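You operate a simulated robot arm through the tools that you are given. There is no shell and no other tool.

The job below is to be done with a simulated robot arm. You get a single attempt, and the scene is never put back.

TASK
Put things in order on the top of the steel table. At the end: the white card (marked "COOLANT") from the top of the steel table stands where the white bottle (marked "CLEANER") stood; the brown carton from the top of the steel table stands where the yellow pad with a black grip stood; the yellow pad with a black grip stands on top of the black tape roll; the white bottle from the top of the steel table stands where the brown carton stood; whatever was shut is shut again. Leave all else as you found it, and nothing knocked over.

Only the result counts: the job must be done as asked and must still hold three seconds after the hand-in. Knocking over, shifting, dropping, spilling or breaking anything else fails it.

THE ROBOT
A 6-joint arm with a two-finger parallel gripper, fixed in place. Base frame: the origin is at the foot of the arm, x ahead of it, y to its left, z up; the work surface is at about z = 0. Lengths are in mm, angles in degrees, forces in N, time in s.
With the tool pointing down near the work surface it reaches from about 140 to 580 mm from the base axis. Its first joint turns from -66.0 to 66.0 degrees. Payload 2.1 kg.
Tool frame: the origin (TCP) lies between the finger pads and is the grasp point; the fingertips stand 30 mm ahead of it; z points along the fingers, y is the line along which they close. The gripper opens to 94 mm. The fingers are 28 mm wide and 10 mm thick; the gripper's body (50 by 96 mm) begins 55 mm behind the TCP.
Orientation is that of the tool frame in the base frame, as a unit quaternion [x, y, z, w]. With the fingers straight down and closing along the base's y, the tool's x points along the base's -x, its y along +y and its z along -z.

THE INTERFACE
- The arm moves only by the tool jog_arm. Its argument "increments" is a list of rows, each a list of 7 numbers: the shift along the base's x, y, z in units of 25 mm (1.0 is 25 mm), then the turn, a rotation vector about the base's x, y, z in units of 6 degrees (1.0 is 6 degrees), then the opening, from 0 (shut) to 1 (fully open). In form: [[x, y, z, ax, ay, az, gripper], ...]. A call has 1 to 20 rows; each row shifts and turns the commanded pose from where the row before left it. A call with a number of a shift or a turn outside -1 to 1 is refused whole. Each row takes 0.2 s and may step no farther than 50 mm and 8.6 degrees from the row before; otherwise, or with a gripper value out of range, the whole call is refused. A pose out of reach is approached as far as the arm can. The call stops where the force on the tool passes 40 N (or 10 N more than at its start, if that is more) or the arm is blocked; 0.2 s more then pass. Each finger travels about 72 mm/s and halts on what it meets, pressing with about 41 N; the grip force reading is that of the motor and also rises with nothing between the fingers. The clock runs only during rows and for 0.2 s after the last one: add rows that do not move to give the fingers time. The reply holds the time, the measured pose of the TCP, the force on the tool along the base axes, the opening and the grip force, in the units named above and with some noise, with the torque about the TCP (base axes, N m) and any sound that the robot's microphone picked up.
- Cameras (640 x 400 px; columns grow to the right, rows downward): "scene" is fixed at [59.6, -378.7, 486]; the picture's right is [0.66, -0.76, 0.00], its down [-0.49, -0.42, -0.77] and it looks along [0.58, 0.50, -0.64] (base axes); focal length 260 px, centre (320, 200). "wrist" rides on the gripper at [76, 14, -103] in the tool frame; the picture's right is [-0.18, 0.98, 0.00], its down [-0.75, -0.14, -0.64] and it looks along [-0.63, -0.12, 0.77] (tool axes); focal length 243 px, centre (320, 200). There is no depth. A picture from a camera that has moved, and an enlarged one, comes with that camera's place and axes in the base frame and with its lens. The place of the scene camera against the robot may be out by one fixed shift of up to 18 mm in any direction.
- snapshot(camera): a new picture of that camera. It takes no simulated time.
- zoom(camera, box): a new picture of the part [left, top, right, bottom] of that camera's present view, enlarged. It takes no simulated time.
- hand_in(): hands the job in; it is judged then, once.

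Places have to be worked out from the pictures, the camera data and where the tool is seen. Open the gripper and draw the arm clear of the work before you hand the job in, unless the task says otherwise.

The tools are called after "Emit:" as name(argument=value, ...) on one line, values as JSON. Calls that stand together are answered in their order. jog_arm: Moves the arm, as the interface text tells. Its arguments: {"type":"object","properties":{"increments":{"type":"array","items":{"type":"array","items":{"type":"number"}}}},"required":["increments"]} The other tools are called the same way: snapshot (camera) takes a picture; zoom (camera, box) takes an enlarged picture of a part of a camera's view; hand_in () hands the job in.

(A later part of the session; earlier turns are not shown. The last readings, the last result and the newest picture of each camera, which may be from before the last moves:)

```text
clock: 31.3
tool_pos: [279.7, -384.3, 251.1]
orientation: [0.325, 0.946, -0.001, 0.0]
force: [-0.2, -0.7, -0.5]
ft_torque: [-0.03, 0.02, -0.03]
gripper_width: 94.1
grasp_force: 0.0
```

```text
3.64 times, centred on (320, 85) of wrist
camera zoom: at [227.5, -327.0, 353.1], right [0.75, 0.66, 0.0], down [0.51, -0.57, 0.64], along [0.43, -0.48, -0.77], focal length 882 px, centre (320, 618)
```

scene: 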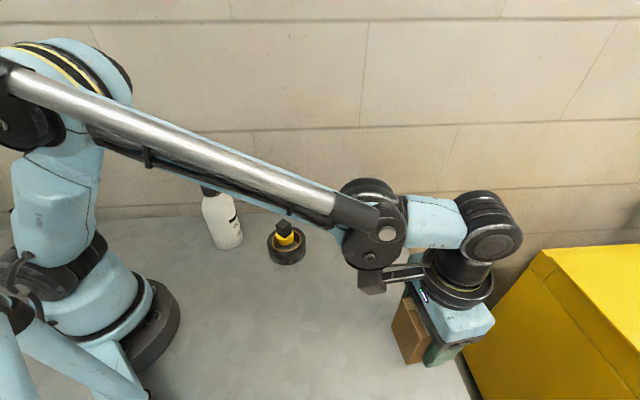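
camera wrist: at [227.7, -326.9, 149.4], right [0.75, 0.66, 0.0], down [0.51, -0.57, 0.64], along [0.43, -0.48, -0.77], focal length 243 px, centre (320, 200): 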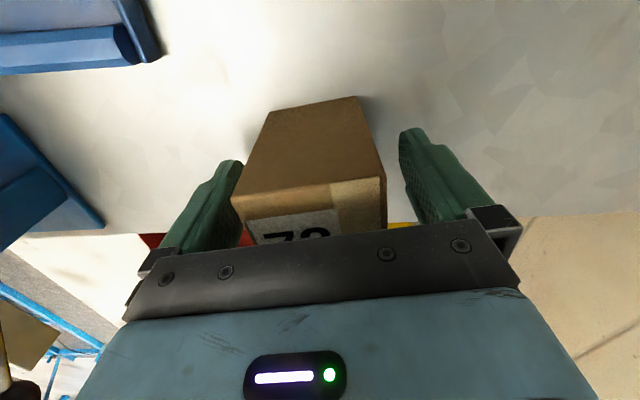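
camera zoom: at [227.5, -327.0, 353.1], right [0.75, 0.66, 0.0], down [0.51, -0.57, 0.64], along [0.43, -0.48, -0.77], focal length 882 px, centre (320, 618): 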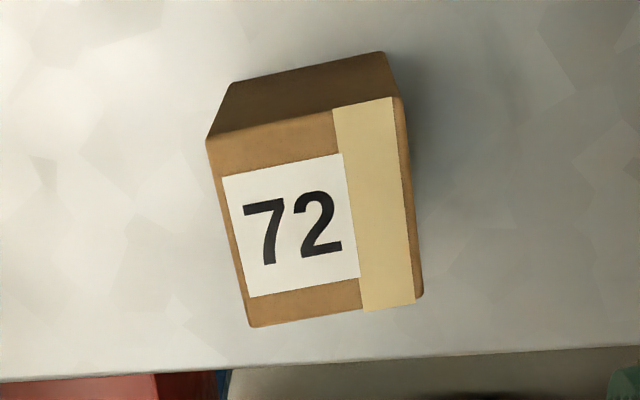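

The carton is upright, centred at (278.2,-384.0), within a millimetre of target. Now I'll travel to a viewing pose near the bottle.

Emit:
jog_arm(increments=[[-0.125, 0.96, 0.075, 0, 0, 0.395, 1], [-0.125, 0.96, 0.075, 0, 0, 0.395, 1], [-0.125, 0.96, 0.075, 0, 0, 0.395, 1], [-0.125, 0.96, 0.075, 0, 0, 0.395, 1], [-0.125, 0.96, 0.075, 0, 0, 0.395, 1], [-0.125, 0.96, 0.075, 0, 0, 0.395, 1], [-0.125, 0.96, 0.075, 0, 0, 0.395, 1], [-0.125, 0.96, 0.075, 0, 0, 0.395, 1], [-0.125, 0.96, 0.075, 0, 0, 0.395, 1], [-0.125, 0.96, 0.075, 0, 0, 0.395, 1], [-0.125, 0.96, 0.075, 0, 0, 0.395, 1], [-0.125, 0.96, 0.075, 0, 0, 0.395, 1], [-0.125, 0.96, 0.075, 0, 0, 0.395, 1], [-0.125, 0.96, 0.075, 0, 0, 0.395, 1], [-0.125, 0.96, 0.075, 0, 0, 0.395, 1], [-0.125, 0.96, 0.075, 0, 0, 0.395, 1], [0, 0, 0, 0, 0, 0, 1], [0, 0, 0, 0, 0, 0, 1]])

Emit:
snapshot(camera="wrist")

Emit:
snapshot(camera="scene")

```text
clock: 35.1
tool_pos: [228.8, -1.8, 280.2]
orientation: [-0.001, 1.0, 0.001, 0.0]
force: [-0.5, 0.3, -0.3]
ft_torque: [-0.01, -0.02, 0.01]
gripper_width: 94.0
grasp_force: 0.0
```

```text
taken
camera wrist: at [152.5, 13.1, 382.9], right [0.18, 0.98, 0.0], down [0.75, -0.14, 0.64], along [0.63, -0.12, -0.77], focal length 243 px, centre (320, 200)
```

wrist: 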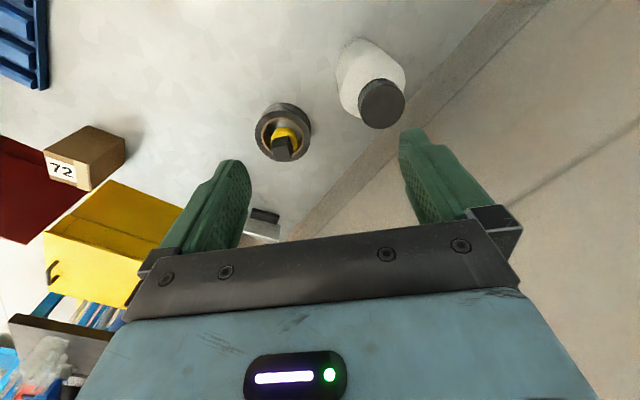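

```text
taken
```

scene: 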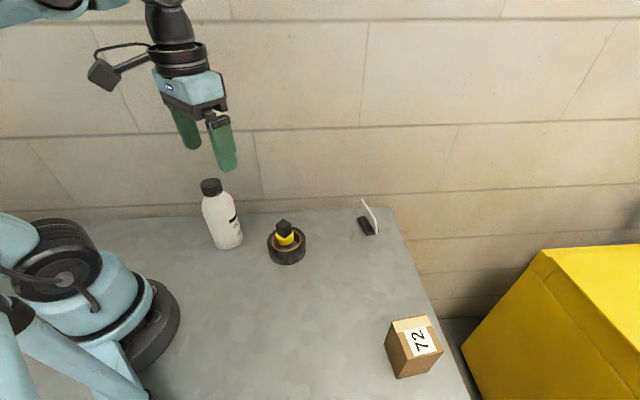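

The bottle is fully visible now. I'll zoom on it in both cameras for centre, height and diameter.

Emit:
zoom(camera="wrist", box=[320, 30, 420, 140])

Emit:
zoom(camera="scene", box=[190, 170, 260, 255])

Emit:
zoom(camera="wrist", box=[240, 80, 330, 170])

```text
3.64 times, centred on (370, 85) of wrist
camera zoom: at [152.5, 13.1, 382.9], right [0.18, 0.98, 0.0], down [0.75, -0.14, 0.64], along [0.63, -0.12, -0.77], focal length 882 px, centre (138, 618)
```

zoom: 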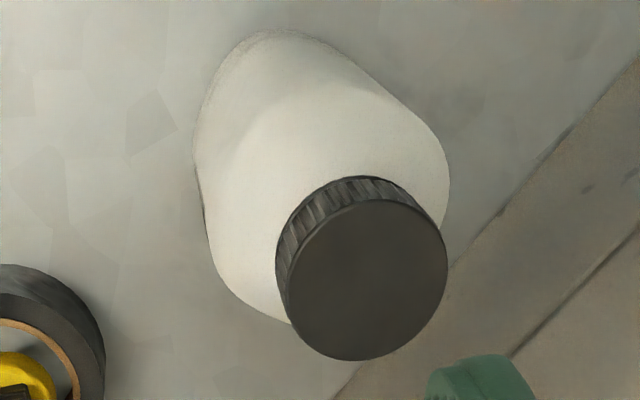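

```text
4.71 times, centred on (225, 212) of scene
camera zoom: at [59.6, -378.7, 486.0], right [0.66, -0.76, 0.0], down [-0.49, -0.42, -0.77], along [0.58, 0.5, -0.64], focal length 1226 px, centre (767, 141)
```

zoom: 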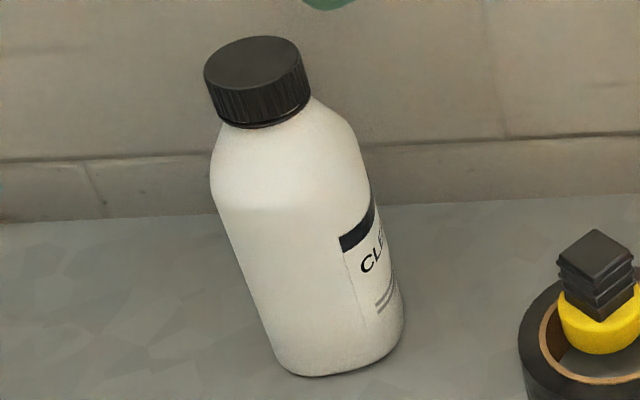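

```text
4.44 times, centred on (285, 125) of wrist
camera zoom: at [152.5, 13.1, 382.9], right [0.18, 0.98, 0.0], down [0.75, -0.14, 0.64], along [0.63, -0.12, -0.77], focal length 1078 px, centre (476, 533)
```

zoom: 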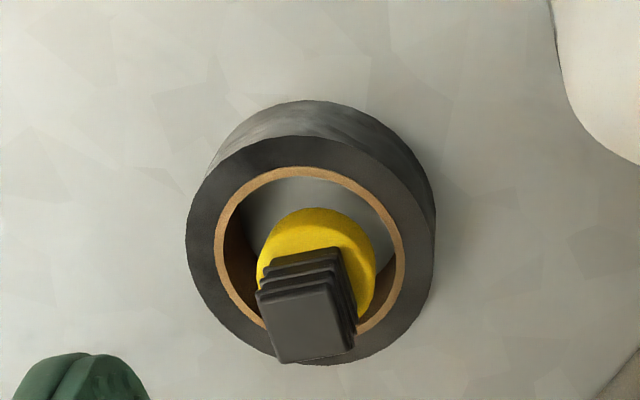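

The cap top is at about (234.6,53.7,168), the body diameter about 69 mm and the base centre about (235,53). The pad still stands on the tape. I'll move over the bottle at this height and verify before descending.

Emit:
jog_arm(increments=[[0.087, 0.723, 0, 0, 0, 0, 1], [0.087, 0.723, 0, 0, 0, 0, 1], [0.087, 0.722, 0, 0, 0, 0, 1], [0, 0, -0.5, 0, 0, 0, 1], [0, 0, -0.5, 0, 0, 0, 1], [0, 0, 0, 0, 0, 0, 1], [0, 0, 0, 0, 0, 0, 1]])

Emit:
snapshot(camera="wrist")

Emit:
zoom(camera="wrist", box=[240, 20, 400, 150])

```text
clock: 36.7
tool_pos: [236.8, 53.4, 256.2]
orientation: [0.0, 1.0, 0.0, 0.0]
force: [0.0, -0.3, -0.2]
ft_torque: [-0.03, 0.0, 0.01]
gripper_width: 93.9
grasp_force: 0.0
```

```text
taken
camera wrist: at [159.6, 67.6, 358.2], right [0.18, 0.98, 0.0], down [0.75, -0.14, 0.64], along [0.63, -0.12, -0.77], focal length 243 px, centre (320, 200)
```

wrist: 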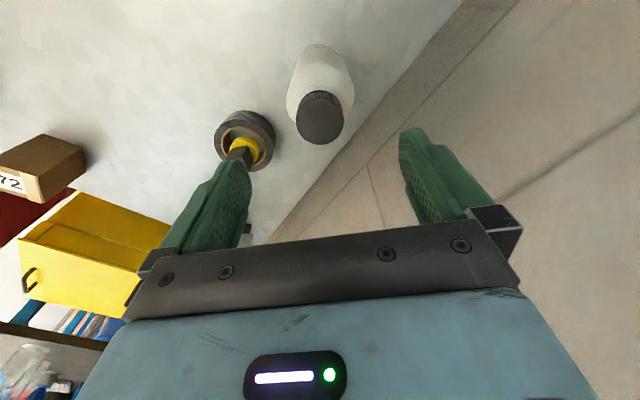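

```text
3.08 times, centred on (320, 85) of wrist
camera zoom: at [159.6, 67.6, 358.2], right [0.18, 0.98, 0.0], down [0.75, -0.14, 0.64], along [0.63, -0.12, -0.77], focal length 746 px, centre (320, 554)
```

zoom: 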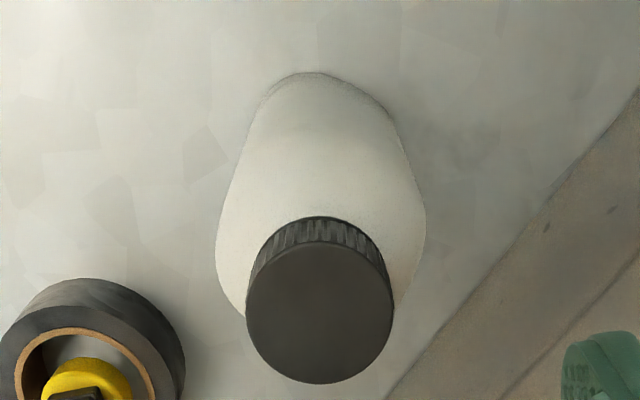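

The bottle is centred under the tool: cap centre at (234.9,53.8), body diameter about 67. I'll descend to TCP z of about 120 with the fingers around the upper body.

Emit:
jog_arm(increments=[[0, 0, -0.9, 0, 0, 0, 1], [0, 0, -0.9, 0, 0, 0, 1], [0, 0, -0.9, 0, 0, 0, 1], [0, 0, -0.9, 0, 0, 0, 1], [0, 0, -0.9, 0, 0, 0, 1], [0, 0, -0.45, 0, 0, 0, 1], [0, 0, -0.4, 0, 0, 0, 1], [0, 0, 0, 0, 0, 0, 1], [0, 0, 0, 0, 0, 0, 1]])

Emit:
snapshot(camera="wrist")

Emit:
zoom(camera="scene", box=[150, 120, 310, 270])

```text
clock: 38.7
tool_pos: [236.6, 52.4, 121.9]
orientation: [0.0, 1.0, 0.0, 0.0]
force: [-0.1, -0.6, -0.1]
ft_torque: [-0.04, 0.03, 0.01]
gripper_width: 94.1
grasp_force: 0.0
```

```text
taken
camera wrist: at [159.7, 67.5, 223.5], right [0.18, 0.98, 0.0], down [0.75, -0.14, 0.64], along [0.63, -0.12, -0.77], focal length 243 px, centre (320, 200)
```

wrist: 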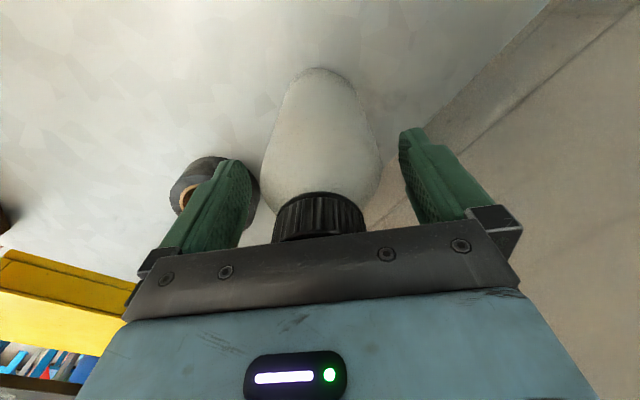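

```text
2.67 times, centred on (230, 195) of scene
camera zoom: at [59.6, -378.7, 486.0], right [0.66, -0.76, 0.0], down [-0.49, -0.42, -0.77], along [0.58, 0.5, -0.64], focal length 695 px, centre (560, 213)
```

zoom: 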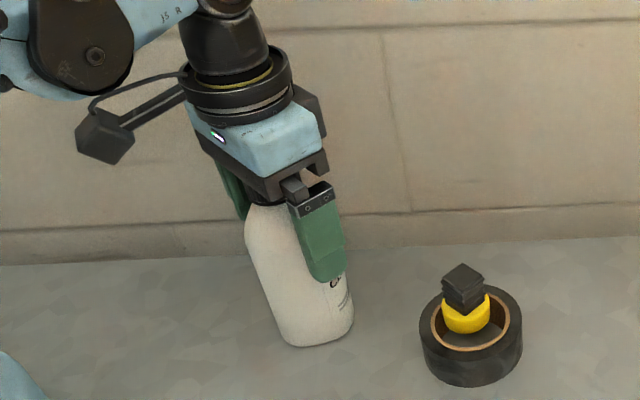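

The fingers straddle the bottle's upper body with clearance above the cap. I'll close gently.

Emit:
jog_arm(increments=[[0, 0, 0, 0, 0, 0, 0.85], [0, 0, 0, 0, 0, 0, 0.78], [0, 0, 0, 0, 0, 0, 0.73], [0, 0, 0, 0, 0, 0, 0.69], [0, 0, 0, 0, 0, 0, 0.6], [0, 0, 0, 0, 0, 0, 0.3], [0, 0, 0, 0, 0, 0, 0], [0, 0, 0, 0, 0, 0, 0]])

Emit:
snapshot(camera="wrist")

Emit:
zoom(camera="scene", box=[150, 120, 310, 270])

```text
clock: 40.5
tool_pos: [235.5, 52.8, 120.5]
orientation: [0.0, 1.0, 0.0, 0.001]
force: [0.8, -1.2, -0.2]
ft_torque: [-0.03, -0.01, -0.04]
gripper_width: 66.8
grasp_force: 41.1
```

```text
taken
camera wrist: at [159.7, 67.5, 223.6], right [0.18, 0.98, 0.0], down [0.75, -0.14, 0.64], along [0.63, -0.12, -0.77], focal length 243 px, centre (320, 200)
```

wrist: 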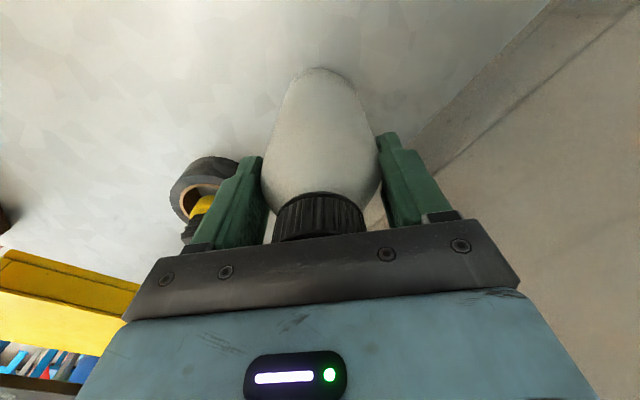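

```text
2.67 times, centred on (230, 195) of scene
camera zoom: at [59.6, -378.7, 486.0], right [0.66, -0.76, 0.0], down [-0.49, -0.42, -0.77], along [0.58, 0.5, -0.64], focal length 695 px, centre (560, 213)
```

zoom: 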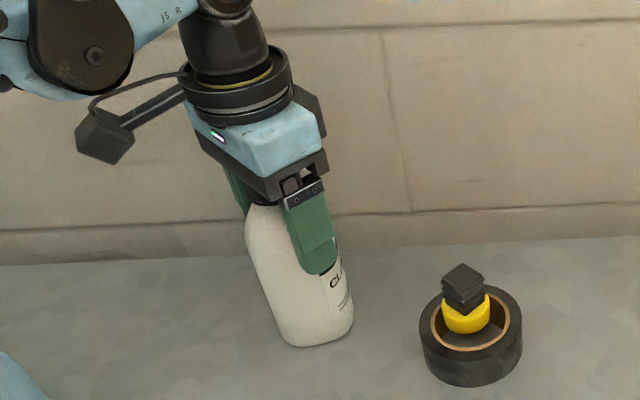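

The bottle is gripped at 66.8 mm. I'll lift slowly and check that it hangs straight.

Emit:
jog_arm(increments=[[0, 0, 0.15, 0, 0, 0, 0], [0, 0, 0.3, 0, 0, 0, 0], [0, 0, 0.5, 0, 0, 0, 0], [0, 0, 0.7, 0, 0, 0, 0], [0, 0, 0.8, 0, 0, 0, 0], [0, 0, 0.8, 0, 0, 0, 0], [0, 0, 0.8, 0, 0, 0, 0], [0, 0, 0.8, 0, 0, 0, 0], [0, 0, 0.3, 0, 0, 0, 0], [0, 0, 0, 0, 0, 0, 0]])

Emit:
snapshot(camera="wrist")

Emit:
snapshot(camera="scene")

```text
clock: 42.7
tool_pos: [235.6, 53.2, 250.3]
orientation: [-0.001, 1.0, 0.0, 0.001]
force: [0.9, -0.4, -2.8]
ft_torque: [0.01, 0.01, 0.0]
gripper_width: 67.0
grasp_force: 41.0
```

```text
taken
camera wrist: at [159.8, 67.6, 353.1], right [0.18, 0.98, 0.0], down [0.75, -0.14, 0.64], along [0.63, -0.12, -0.77], focal length 243 px, centre (320, 200)
```

wrist: 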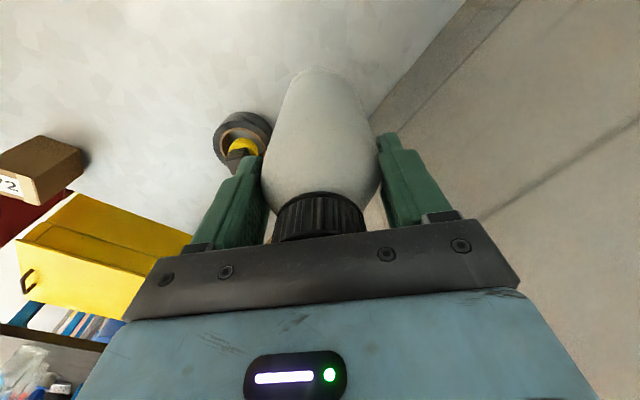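

```text
taken
```

scene: 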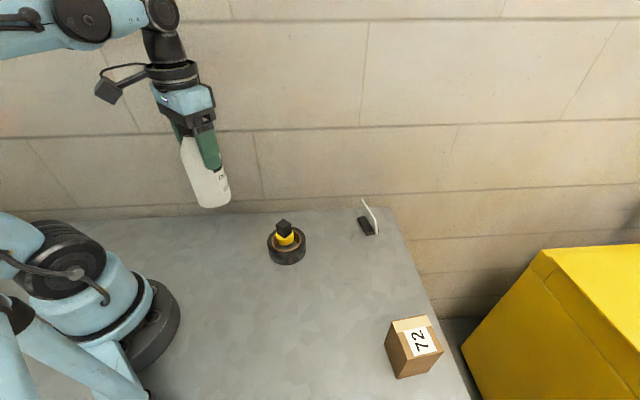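

The bottle hangs straight and weighs about 0.28 kg. I'll carry it high over to above the carton's old place (378.1,-286.5), keeping its facing.

Emit:
jog_arm(increments=[[0.179, -0.425, 0, 0, 0, 0, 0], [0.357, -0.85, 0, 0, 0, 0, 0], [0.357, -0.85, 0, 0, 0, 0, 0], [0.357, -0.85, 0, 0, 0, 0, 0], [0.357, -0.85, 0, 0, 0, 0, 0], [0.357, -0.85, 0, 0, 0, 0, 0], [0.357, -0.85, 0, 0, 0, 0, 0], [0.357, -0.85, 0, 0, 0, 0, 0], [0.357, -0.85, 0, 0, 0, 0, 0], [0.357, -0.85, 0, 0, 0, 0, 0], [0.357, -0.85, 0, 0, 0, 0, 0], [0.357, -0.85, 0, 0, 0, 0, 0], [0.357, -0.85, 0, 0, 0, 0, 0], [0.357, -0.85, 0, 0, 0, 0, 0], [0.357, -0.85, 0, 0, 0, 0, 0], [0.357, -0.85, 0, 0, 0, 0, 0], [0.179, -0.425, 0, 0, 0, 0, 0], [0, 0, 0, 0, 0, 0, 0], [0, 0, 0, 0, 0, 0, 0]])

Emit:
snapshot(camera="wrist")

Emit:
snapshot(camera="scene")

```text
clock: 46.7
tool_pos: [381.1, -287.6, 249.9]
orientation: [0.0, 1.0, 0.0, -0.001]
force: [0.1, -0.2, -3.2]
ft_torque: [0.01, -0.01, -0.03]
gripper_width: 67.0
grasp_force: 40.5
```

```text
taken
camera wrist: at [302.8, -271.8, 352.8], right [0.18, 0.98, 0.0], down [0.75, -0.14, 0.64], along [0.63, -0.12, -0.77], focal length 243 px, centre (320, 200)
```

wrist: 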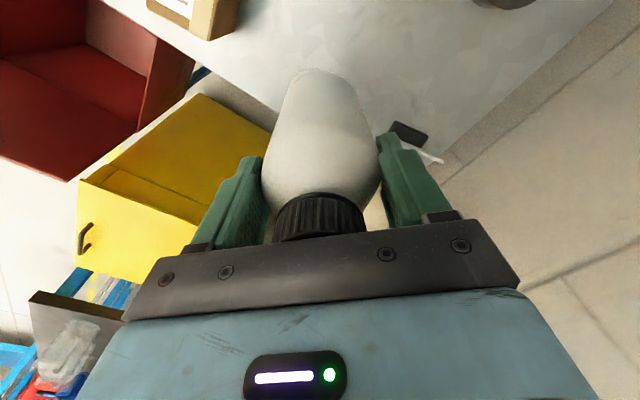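

```text
taken
```

scene: 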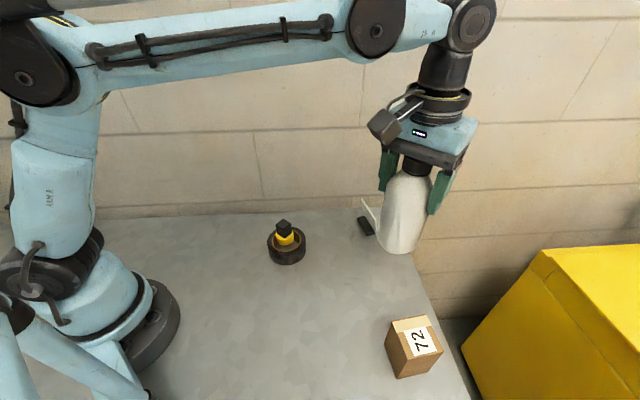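

The bottle is within 1 mm of the target over the carton's old place. I'll lower it to just above the table.

Emit:
jog_arm(increments=[[-0.01, -0.03, -0.5, 0, 0, 0, 0], [0, 0, -0.8, 0, 0, 0, 0], [0, 0, -0.8, 0, 0, 0, 0], [0, 0, -0.8, 0, 0, 0, 0], [0, 0, -0.8, 0, 0, 0, 0], [0, 0, -0.8, 0, 0, 0, 0], [0, 0, -0.4, 0, 0, 0, 0], [0, 0, -0.15, 0, 0, 0, 0], [0, 0, -0.05, 0, 0, 0, 0], [0, 0, 0, 0, 0, 0, 0], [0, 0, 0, 0, 0, 0, 0]])

Emit:
snapshot(camera="wrist")

Emit:
zoom(camera="scene", box=[310, 130, 490, 310])

```text
clock: 49.1
tool_pos: [379.0, -287.3, 122.2]
orientation: [0.0, 1.0, 0.0, 0.0]
force: [0.4, 0.0, -2.8]
ft_torque: [0.02, -0.03, 0.03]
gripper_width: 67.0
grasp_force: 41.4
```

```text
taken
camera wrist: at [302.4, -272.5, 225.0], right [0.18, 0.98, 0.0], down [0.75, -0.14, 0.64], along [0.63, -0.12, -0.77], focal length 243 px, centre (320, 200)
```

wrist: 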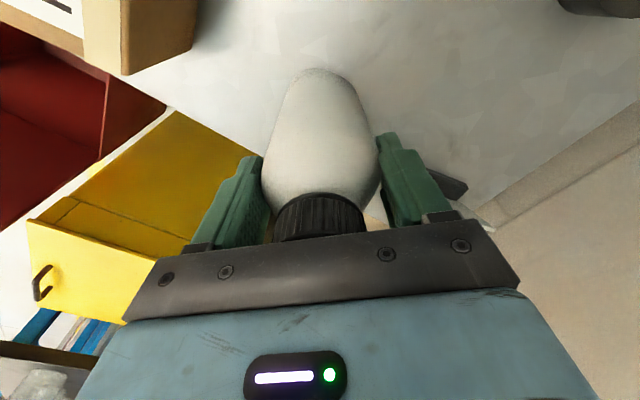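

```text
2.22 times, centred on (400, 220) of scene
camera zoom: at [59.6, -378.7, 486.0], right [0.66, -0.76, 0.0], down [-0.49, -0.42, -0.77], along [0.58, 0.5, -0.64], focal length 579 px, centre (142, 156)
```

zoom: 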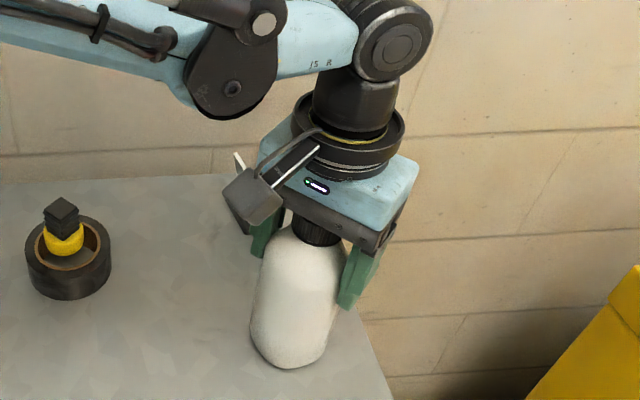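

The bottle is about 1.4 mm above the table, still hanging. I'll lower it in half-millimetre steps until contact.

Emit:
jog_arm(increments=[[0, 0, -0.02, 0, 0, 0, 0], [0, 0, -0.02, 0, 0, 0, 0], [0, 0, -0.02, 0, 0, 0, 0], [0, 0, 0, 0, 0, 0, 0]])

```text
clock: 50.1
tool_pos: [378.6, -287.2, 121.6]
orientation: [0.0, 1.0, 0.0, 0.0]
force: [0.6, 0.0, -3.3]
ft_torque: [-0.02, -0.04, -0.02]
gripper_width: 66.4
grasp_force: 41.1
```

Still no contact, with the force at -3.3 N. I'll continue with small downward steps.

Emit:
jog_arm(increments=[[0, 0, -0.015, 0, 0, 0, 0], [0, 0, 0, 0, 0, 0, 0]])

Emit:
zoom(camera="wrist", box=[240, 20, 400, 150])

```text
clock: 50.7
tool_pos: [378.8, -288.1, 120.9]
orientation: [0.0, 1.0, 0.0, 0.0]
force: [0.5, 0.1, 5.3]
ft_torque: [0.0, -0.06, -0.05]
gripper_width: 66.8
grasp_force: 41.1
```

```text
3.08 times, centred on (320, 85) of wrist
camera zoom: at [302.1, -272.6, 223.6], right [0.18, 0.98, 0.0], down [0.75, -0.14, 0.64], along [0.63, -0.12, -0.77], focal length 746 px, centre (320, 554)
```

zoom: 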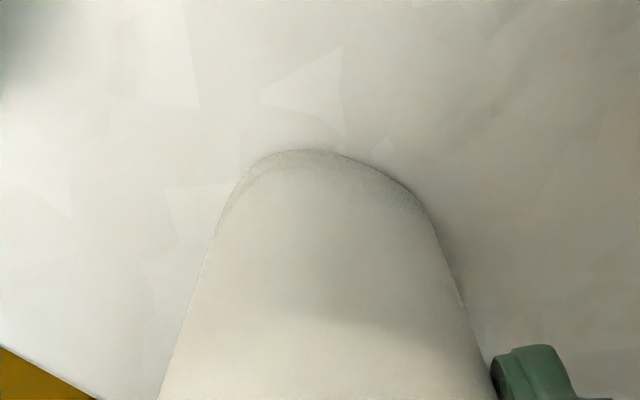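

Contact is made at the same height as at pickup, with +5 N. I'll open the gripper slowly.

Emit:
jog_arm(increments=[[0, 0, 0, 0, 0, 0, 0.75], [0, 0, 0, 0, 0, 0, 0.85], [0, 0, 0, 0, 0, 0, 0.95], [0, 0, 0, 0, 0, 0, 1], [0, 0, 0, 0, 0, 0, 1]])

Emit:
snapshot(camera="wrist")

Emit:
zoom(camera="scene", box=[310, 130, 490, 310])

```text
clock: 51.9
tool_pos: [379.4, -286.8, 120.8]
orientation: [0.0, 1.0, 0.0, 0.0]
force: [-0.6, -1.3, 0.8]
ft_torque: [0.0, 0.01, 0.01]
gripper_width: 94.0
grasp_force: 0.0
```

```text
taken
camera wrist: at [302.1, -272.6, 223.4], right [0.18, 0.98, 0.0], down [0.75, -0.14, 0.64], along [0.63, -0.12, -0.77], focal length 243 px, centre (320, 200)
```

wrist: 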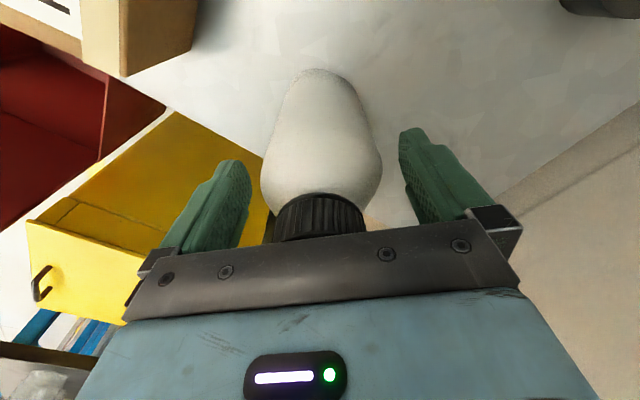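

```text
2.22 times, centred on (400, 220) of scene
camera zoom: at [59.6, -378.7, 486.0], right [0.66, -0.76, 0.0], down [-0.49, -0.42, -0.77], along [0.58, 0.5, -0.64], focal length 579 px, centre (142, 156)
```

zoom: 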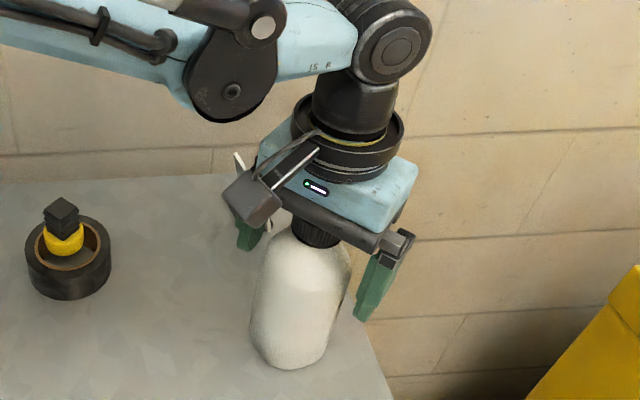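

The bottle stands upright at the carton's old place. I'll rise clear of it, then move to a pose for viewing the card.

Emit:
jog_arm(increments=[[0, 0, 0.5, 0, 0, 0, 1], [0, 0, 0.95, 0, 0, 0, 1], [0, 0, 0.95, 0, 0, 0, 1], [0, 0, 0.95, 0, 0, 0, 1], [0, 0, 0.95, 0, 0, 0, 1], [0, 0, 0.95, 0, 0, 0, 1], [0, 0, 0.3, 0, 0, 0, 1], [0.411, 0.777, 0, 0, 0, -0.452, 1], [0.411, 0.777, 0, 0, 0, -0.452, 1], [0.411, 0.777, 0, 0, 0, -0.452, 1], [0.411, 0.777, 0, 0, 0, -0.452, 1], [0.411, 0.777, 0, 0, 0, -0.452, 1], [0.411, 0.777, 0, 0, 0, -0.452, 1], [0.411, 0.777, 0, 0, 0, -0.452, 1], [0, 0, 0, 0, 0, 0, 1], [0, 0, 0, 0, 0, 0, 1]])

Emit:
snapshot(camera="wrist")

Emit:
snapshot(camera="scene")

```text
clock: 55.3
tool_pos: [450.2, -150.8, 260.8]
orientation: [0.164, 0.986, 0.0, 0.0]
force: [1.0, -0.4, -0.6]
ft_torque: [-0.01, 0.01, 0.04]
gripper_width: 94.1
grasp_force: 0.0
```

```text
taken
camera wrist: at [382.9, -112.7, 363.0], right [0.49, 0.87, 0.0], down [0.67, -0.38, 0.64], along [0.56, -0.32, -0.77], focal length 243 px, centre (320, 200)
```

wrist: 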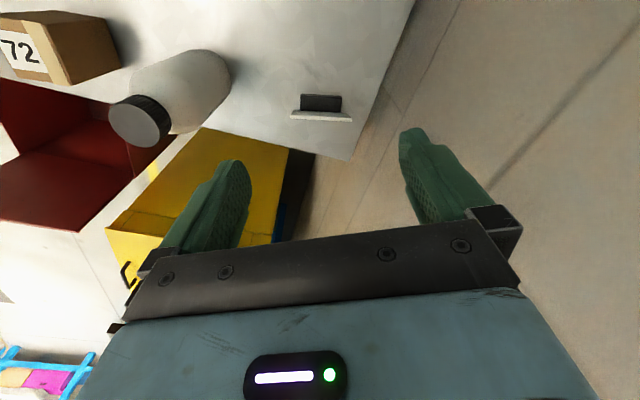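

```text
taken
```

scene: 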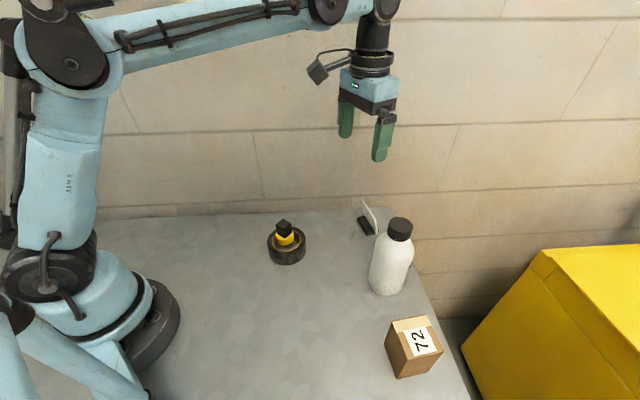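

All three moved objects stand upright. I'll zoom on the card stand in both views to learn its shape and yaw.

Emit:
zoom(camera="wrist", box=[280, 80, 370, 135])

Emit:
zoom(camera="scene", box=[345, 190, 395, 240])

```text
7.11 times, centred on (325, 108) of wrist
camera zoom: at [382.9, -112.7, 363.0], right [0.49, 0.87, 0.0], down [0.67, -0.38, 0.64], along [0.56, -0.32, -0.77], focal length 1725 px, centre (284, 858)
```

zoom: 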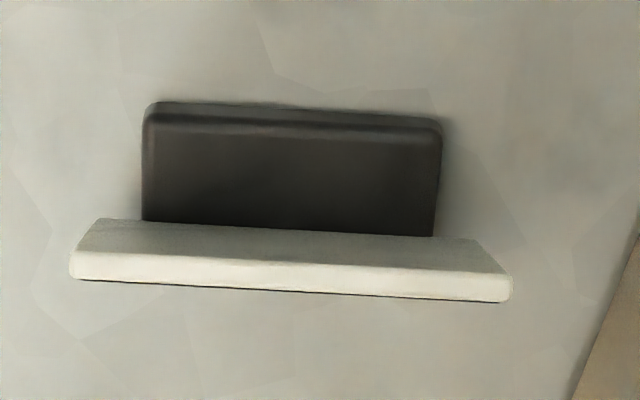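

```text
8.00 times, centred on (370, 215) of scene
camera zoom: at [59.6, -378.7, 486.0], right [0.66, -0.76, 0.0], down [-0.49, -0.42, -0.77], along [0.58, 0.5, -0.64], focal length 2084 px, centre (-80, 80)
```

zoom: 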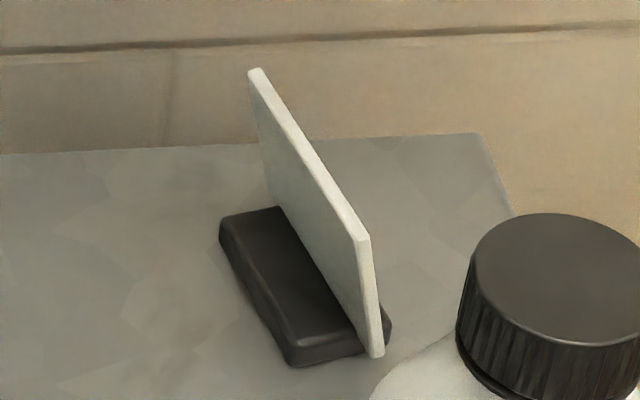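

The card plate is about 79 mm wide and about 50 mm tall, leaning slightly back over its black base, length direction about 57.6°. Pinching it by its two side edges with yaw about -32.4° looks the safest. I'll move above it for a closer measurement.

Emit:
jog_arm(increments=[[0.34, -0.178, -0.6, 0, 0, -0.45, 1], [0.34, -0.178, -0.6, 0, 0, -0.45, 1], [0.34, -0.178, -0.6, 0, 0, -0.45, 1], [0.34, -0.178, -0.6, 0, 0, -0.45, 1], [0.34, -0.178, -0.6, 0, 0, -0.45, 1], [0, 0, 0, 0, 0, 0, 1], [0, 0, 0, 0, 0, 0, 1]])

Emit:
snapshot(camera="wrist")

Emit:
zoom(camera="wrist", box=[255, 40, 385, 140])

Emit:
zoom(camera="scene", box=[310, 90, 470, 250])

```text
clock: 56.9
tool_pos: [495.1, -174.9, 184.2]
orientation: [0.279, 0.96, 0.0, -0.001]
force: [-0.6, -0.5, -0.2]
ft_torque: [-0.02, 0.02, -0.01]
gripper_width: 93.9
grasp_force: 0.1
```

```text
taken
camera wrist: at [436.9, -120.8, 286.8], right [0.68, 0.73, 0.0], down [0.56, -0.52, 0.64], along [0.47, -0.44, -0.77], focal length 243 px, centre (320, 200)
```

wrist: 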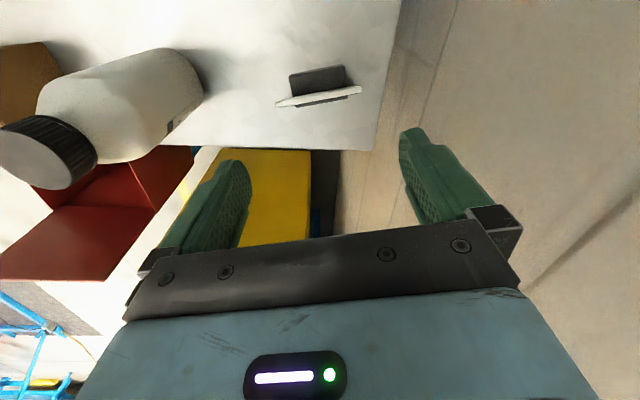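

```text
4.00 times, centred on (320, 90) of wrist
camera zoom: at [436.9, -120.8, 286.8], right [0.68, 0.73, 0.0], down [0.56, -0.52, 0.64], along [0.47, -0.44, -0.77], focal length 970 px, centre (320, 640)
```

zoom: 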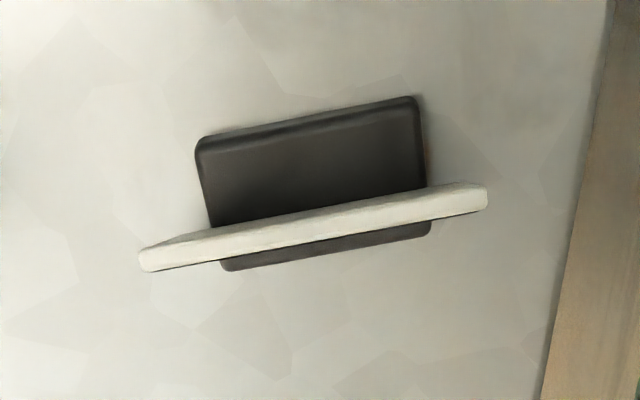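

```text
2.50 times, centred on (390, 170) of scene
camera zoom: at [59.6, -378.7, 486.0], right [0.66, -0.76, 0.0], down [-0.49, -0.42, -0.77], along [0.58, 0.5, -0.64], focal length 651 px, centre (145, 275)
```

zoom: 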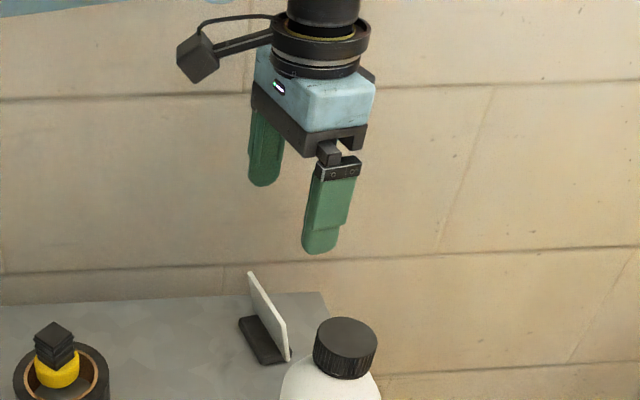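

The base is centred at (491.9,-173.8) and measures about 60 by 33. The plate is about 79 mm long, leaning about 14° towards the robot, aligned with the finger direction. I'll lower to just above the plate top with a small correction and check.

Emit:
jog_arm(increments=[[-0.056, 0.008, -0.85, 0, 0, 0, 1], [0, 0, -0.85, 0, 0, 0, 1], [0, 0, -0.85, 0, 0, 0, 1], [0, 0, -0.8, 0, 0, 0, 1], [0, 0, 0, 0, 0, 0, 1], [0, 0, 0, 0, 0, 0, 1]])

Emit:
snapshot(camera="wrist")

Emit:
zoom(camera="wrist", box=[220, 60, 420, 180])

Emit:
zoom(camera="scene", box=[310, 130, 450, 250])

```text
clock: 58.3
tool_pos: [492.8, -172.6, 101.1]
orientation: [0.279, 0.96, -0.001, 0.001]
force: [0.7, 0.7, -0.8]
ft_torque: [0.01, 0.01, 0.0]
gripper_width: 94.1
grasp_force: 0.0
```

```text
taken
camera wrist: at [435.0, -120.0, 203.2], right [0.68, 0.73, 0.0], down [0.56, -0.52, 0.64], along [0.47, -0.44, -0.77], focal length 243 px, centre (320, 200)
```

wrist: 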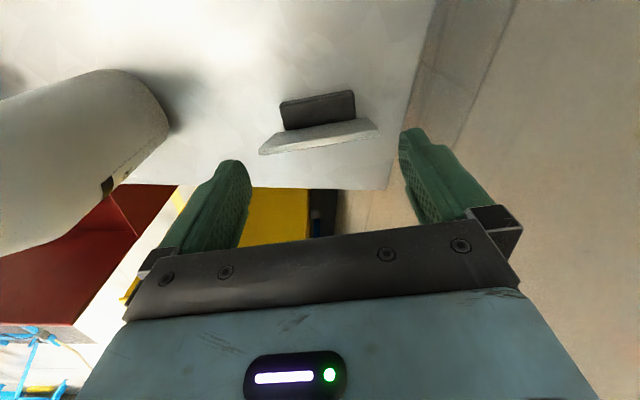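

```text
3.20 times, centred on (320, 120) of wrist
camera zoom: at [435.0, -120.0, 203.2], right [0.68, 0.73, 0.0], down [0.56, -0.52, 0.64], along [0.47, -0.44, -0.77], focal length 776 px, centre (320, 456)
```

zoom: 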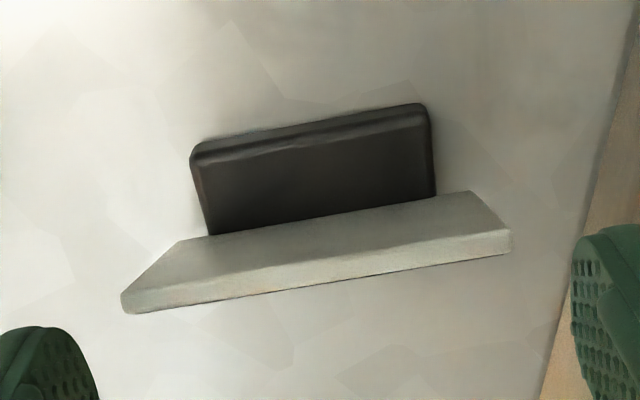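

```text
3.33 times, centred on (380, 190) of scene
camera zoom: at [59.6, -378.7, 486.0], right [0.66, -0.76, 0.0], down [-0.49, -0.42, -0.77], along [0.58, 0.5, -0.64], focal length 868 px, centre (120, 233)
```

zoom: 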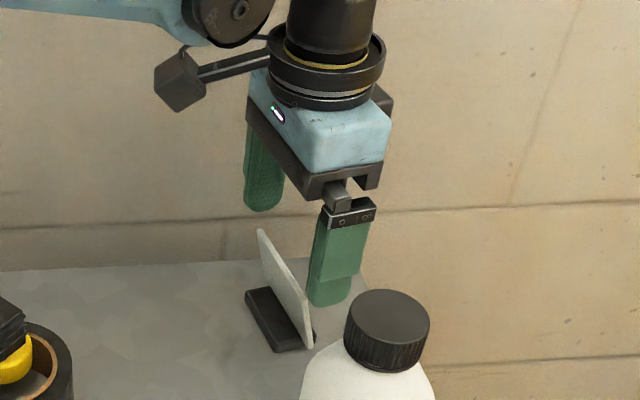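

The plate is centred between the fingers with about 7 mm of clearance each side. I'll descend to TCP z of about 41 and look again.

Emit:
jog_arm(increments=[[0, 0, -0.6, 0, 0, 0, 1], [0, 0, -0.6, 0, 0, 0, 1], [0, 0, -0.6, 0, 0, 0, 1], [0, 0, -0.56, 0, 0, 0, 1], [0, 0, 0, 0, 0, 0, 1], [0, 0, 0, 0, 0, 0, 1]])

Emit:
snapshot(camera="wrist")

Emit:
zoom(camera="scene", box=[310, 130, 450, 250])

```text
clock: 59.7
tool_pos: [492.6, -172.3, 41.5]
orientation: [0.28, 0.96, 0.0, 0.0]
force: [-0.5, 0.7, 0.4]
ft_torque: [0.02, -0.02, 0.0]
gripper_width: 93.8
grasp_force: 0.1
```

```text
taken
camera wrist: at [435.3, -119.7, 144.3], right [0.68, 0.73, 0.0], down [0.56, -0.52, 0.64], along [0.47, -0.44, -0.77], focal length 243 px, centre (320, 200)
```

wrist: 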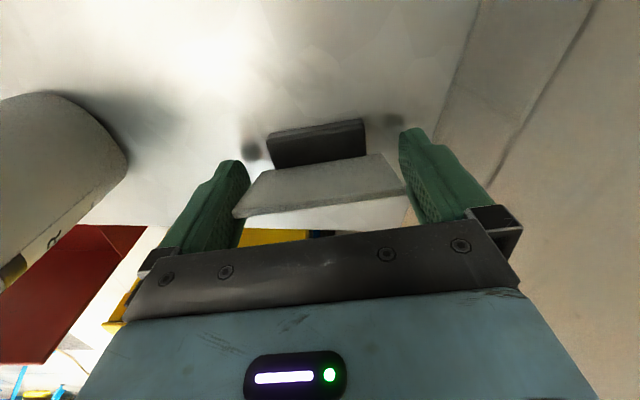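

```text
3.33 times, centred on (380, 190) of scene
camera zoom: at [59.6, -378.7, 486.0], right [0.66, -0.76, 0.0], down [-0.49, -0.42, -0.77], along [0.58, 0.5, -0.64], focal length 868 px, centre (120, 233)
```

zoom: 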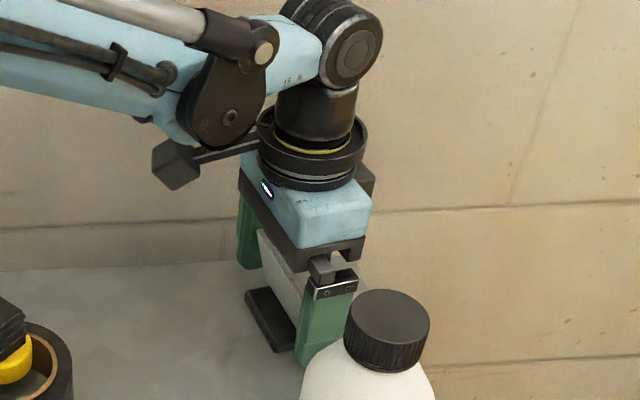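

The fingers straddle the plate ends without contact. I'll close gently.

Emit:
jog_arm(increments=[[0, 0, 0, 0, 0, 0, 0.93], [0, 0, 0, 0, 0, 0, 0.88], [0, 0, 0, 0, 0, 0, 0.85], [0, 0, 0, 0, 0, 0, 0.82], [0, 0, 0, 0, 0, 0, 0.75], [0, 0, 0, 0, 0, 0, 0.5], [0, 0, 0, 0, 0, 0, 0.5]])

Emit:
snapshot(camera="wrist")

Emit:
zoom(camera="scene", box=[310, 130, 450, 250])

```text
clock: 61.3
tool_pos: [493.1, -172.5, 41.8]
orientation: [0.28, 0.96, 0.0, 0.0]
force: [0.8, 0.0, 0.2]
ft_torque: [0.01, 0.0, 0.02]
gripper_width: 80.1
grasp_force: 41.4
```

```text
taken
camera wrist: at [435.3, -119.8, 144.4], right [0.68, 0.73, 0.0], down [0.56, -0.52, 0.64], along [0.47, -0.44, -0.77], focal length 243 px, centre (320, 200)
```

wrist: 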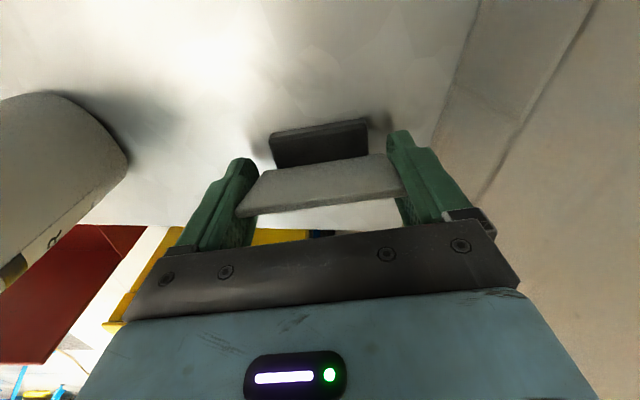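

```text
3.33 times, centred on (380, 190) of scene
camera zoom: at [59.6, -378.7, 486.0], right [0.66, -0.76, 0.0], down [-0.49, -0.42, -0.77], along [0.58, 0.5, -0.64], focal length 868 px, centre (120, 233)
```

zoom: 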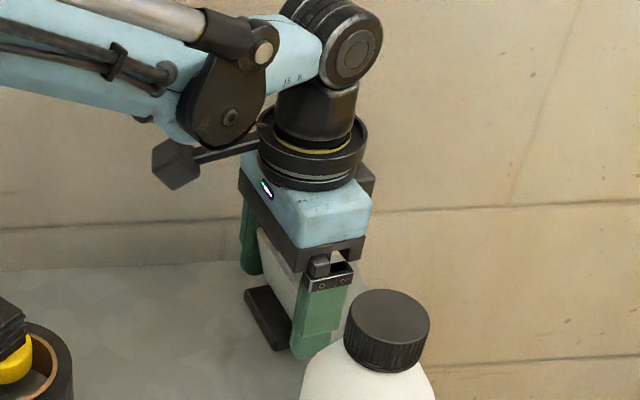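

The plate is pinched at 80 mm with the base seated. I'll lift slowly a few centimetres and check that it stays level.

Emit:
jog_arm(increments=[[0, 0, 0.1, 0, 0, 0, 0.5], [0, 0, 0.2, 0, 0, 0, 0.5], [0, 0, 0.3, 0, 0, 0, 0.5], [0, 0, 0.4, 0, 0, 0, 0.5], [0, 0, 0.4, 0, 0, 0, 0.5], [0, 0, 0, 0, 0, 0, 0.5]])

Emit:
snapshot(camera="wrist")

Emit:
zoom(camera="scene", box=[310, 130, 450, 250])

```text
clock: 62.7
tool_pos: [492.3, -173.0, 78.0]
orientation: [0.28, 0.96, 0.001, -0.001]
force: [0.6, -0.3, -0.4]
ft_torque: [0.0, -0.02, 0.01]
gripper_width: 79.9
grasp_force: 41.0
```

```text
taken
camera wrist: at [434.9, -119.8, 180.0], right [0.68, 0.73, 0.0], down [0.56, -0.52, 0.64], along [0.47, -0.44, -0.77], focal length 243 px, centre (320, 200)
```

wrist: 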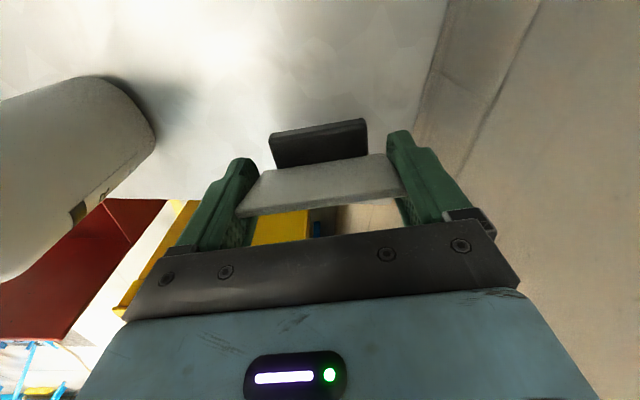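

```text
3.33 times, centred on (380, 190) of scene
camera zoom: at [59.6, -378.7, 486.0], right [0.66, -0.76, 0.0], down [-0.49, -0.42, -0.77], along [0.58, 0.5, -0.64], focal length 868 px, centre (120, 233)
```

zoom: 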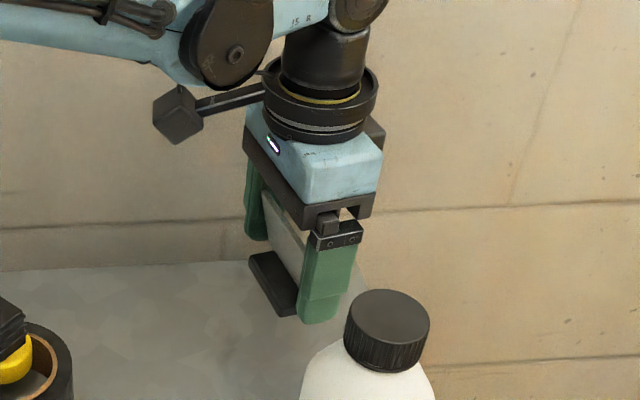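

The card is held firmly without tilting. I'll lift it further and carry it over towards the bottle's old place (235.2,53.6), clear above the tape and pad.

Emit:
jog_arm(increments=[[0, 0, 0.8, 0, 0, 0, 0.5], [0, 0, 0.8, 0, 0, 0, 0.5], [0, 0, 0.8, 0, 0, 0, 0.5], [0, 0, 0.8, 0, 0, 0, 0.5], [-0.367, 0.324, 0, 0, 0, 0, 0.5], [-0.734, 0.647, 0, 0, 0, 0, 0.5], [-0.734, 0.647, 0, 0, 0, 0, 0.5], [-0.734, 0.647, 0, 0, 0, 0, 0.5], [-0.734, 0.647, 0, 0, 0, 0, 0.5], [-0.734, 0.647, 0, 0, 0, 0, 0.5], [-0.734, 0.647, 0, 0, 0, 0, 0.5], [-0.734, 0.647, 0, 0, 0, 0, 0.5], [-0.734, 0.647, 0, 0, 0, 0, 0.5], [-0.734, 0.647, 0, 0, 0, 0, 0.5], [-0.734, 0.647, 0, 0, 0, 0, 0.5], [-0.734, 0.647, 0, 0, 0, 0, 0.5], [-0.734, 0.647, 0, 0, 0, 0, 0.5], [-0.734, 0.647, 0, 0, 0, 0, 0.5], [-0.367, 0.324, 0, 0, 0, 0, 0.5], [0, 0, 0, 0, 0, 0, 0.5]])

Emit:
snapshot(camera="wrist")

Emit:
snapshot(camera="scene")

```text
clock: 66.9
tool_pos: [234.8, 52.5, 157.4]
orientation: [0.28, 0.96, 0.0, 0.0]
force: [0.4, -0.3, -0.4]
ft_torque: [0.0, -0.01, -0.01]
gripper_width: 79.8
grasp_force: 41.1
```

```text
taken
camera wrist: at [177.4, 107.0, 260.0], right [0.68, 0.73, 0.0], down [0.56, -0.52, 0.64], along [0.47, -0.44, -0.77], focal length 243 px, centre (320, 200)
```

wrist: 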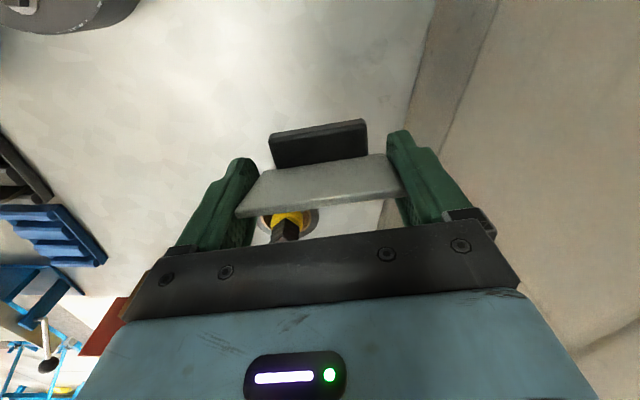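

```text
taken
```

scene: 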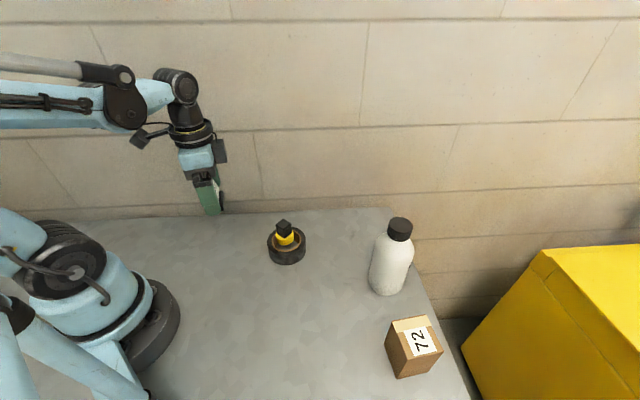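

The card is over the bottle's old place within about 1 mm. I'll lower it to just above the table.

Emit:
jog_arm(increments=[[0.03, -0.02, -0.5, 0, 0, 0, 0.5], [0, 0, -0.8, 0, 0, 0, 0.5], [0, 0, -0.8, 0, 0, 0, 0.5], [0, 0, -0.8, 0, 0, 0, 0.5], [0, 0, -0.8, 0, 0, 0, 0.5], [0, 0, -0.5, 0, 0, 0, 0.5], [0, 0, -0.25, 0, 0, 0, 0.5], [0, 0, -0.1, 0, 0, 0, 0.5], [0, 0, 0, 0, 0, 0, 0.5], [0, 0, 0, 0, 0, 0, 0.5]])

Emit:
snapshot(camera="wrist")

Emit:
zoom(camera="scene", box=[150, 130, 310, 270])

```text
clock: 69.1
tool_pos: [236.7, 53.5, 43.6]
orientation: [0.28, 0.96, 0.001, 0.0]
force: [-0.1, -0.5, 0.0]
ft_torque: [0.02, -0.04, -0.01]
gripper_width: 79.6
grasp_force: 41.1
```

```text
taken
camera wrist: at [178.4, 106.2, 146.1], right [0.68, 0.73, 0.0], down [0.56, -0.52, 0.64], along [0.47, -0.44, -0.77], focal length 243 px, centre (320, 200)
```

wrist: 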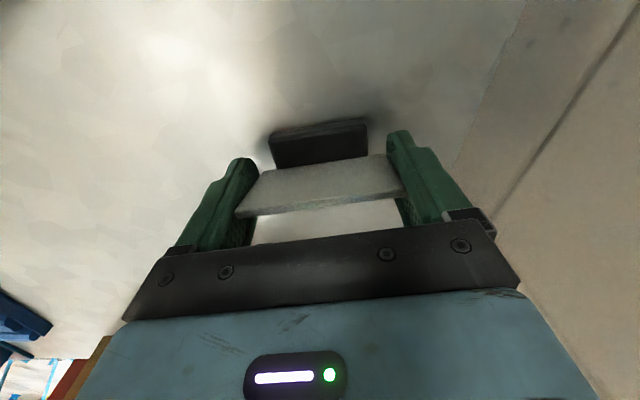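

```text
2.86 times, centred on (230, 200) of scene
camera zoom: at [59.6, -378.7, 486.0], right [0.66, -0.76, 0.0], down [-0.49, -0.42, -0.77], along [0.58, 0.5, -0.64], focal length 744 px, centre (577, 200)
```

zoom: 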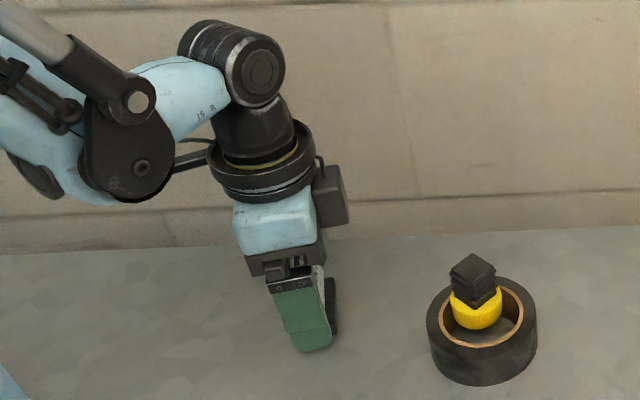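

The card is about 1.7 mm above the table at (235.1,53). I'll lower it in small steps to contact.

Emit:
jog_arm(increments=[[0, 0, -0.02, 0, 0, 0, 0.5], [0, 0, -0.02, 0, 0, 0, 0.5], [0, 0, -0.02, 0, 0, 0, 0.5], [0, 0, 0, 0, 0, 0, 0.5]])

Emit:
zoom(camera="wrist", box=[220, 90, 420, 220])

```text
clock: 70.1
tool_pos: [234.5, 53.9, 41.8]
orientation: [0.28, 0.96, 0.0, 0.0]
force: [0.2, -1.2, -0.8]
ft_torque: [-0.01, 0.01, 0.0]
gripper_width: 79.9
grasp_force: 41.4
```

```text
3.08 times, centred on (320, 155) of wrist
camera zoom: at [178.2, 106.3, 144.5], right [0.68, 0.73, 0.0], down [0.56, -0.52, 0.64], along [0.47, -0.44, -0.77], focal length 746 px, centre (320, 338)
```

zoom: 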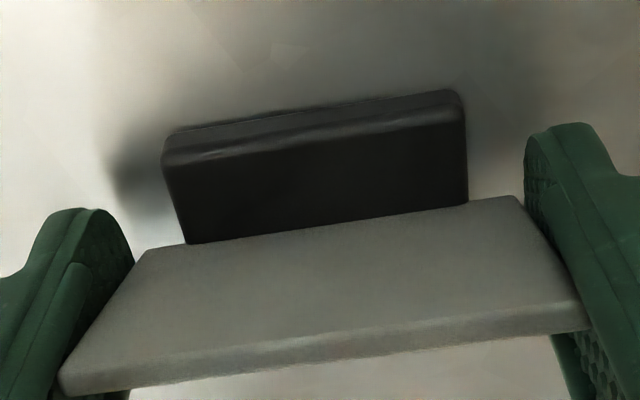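

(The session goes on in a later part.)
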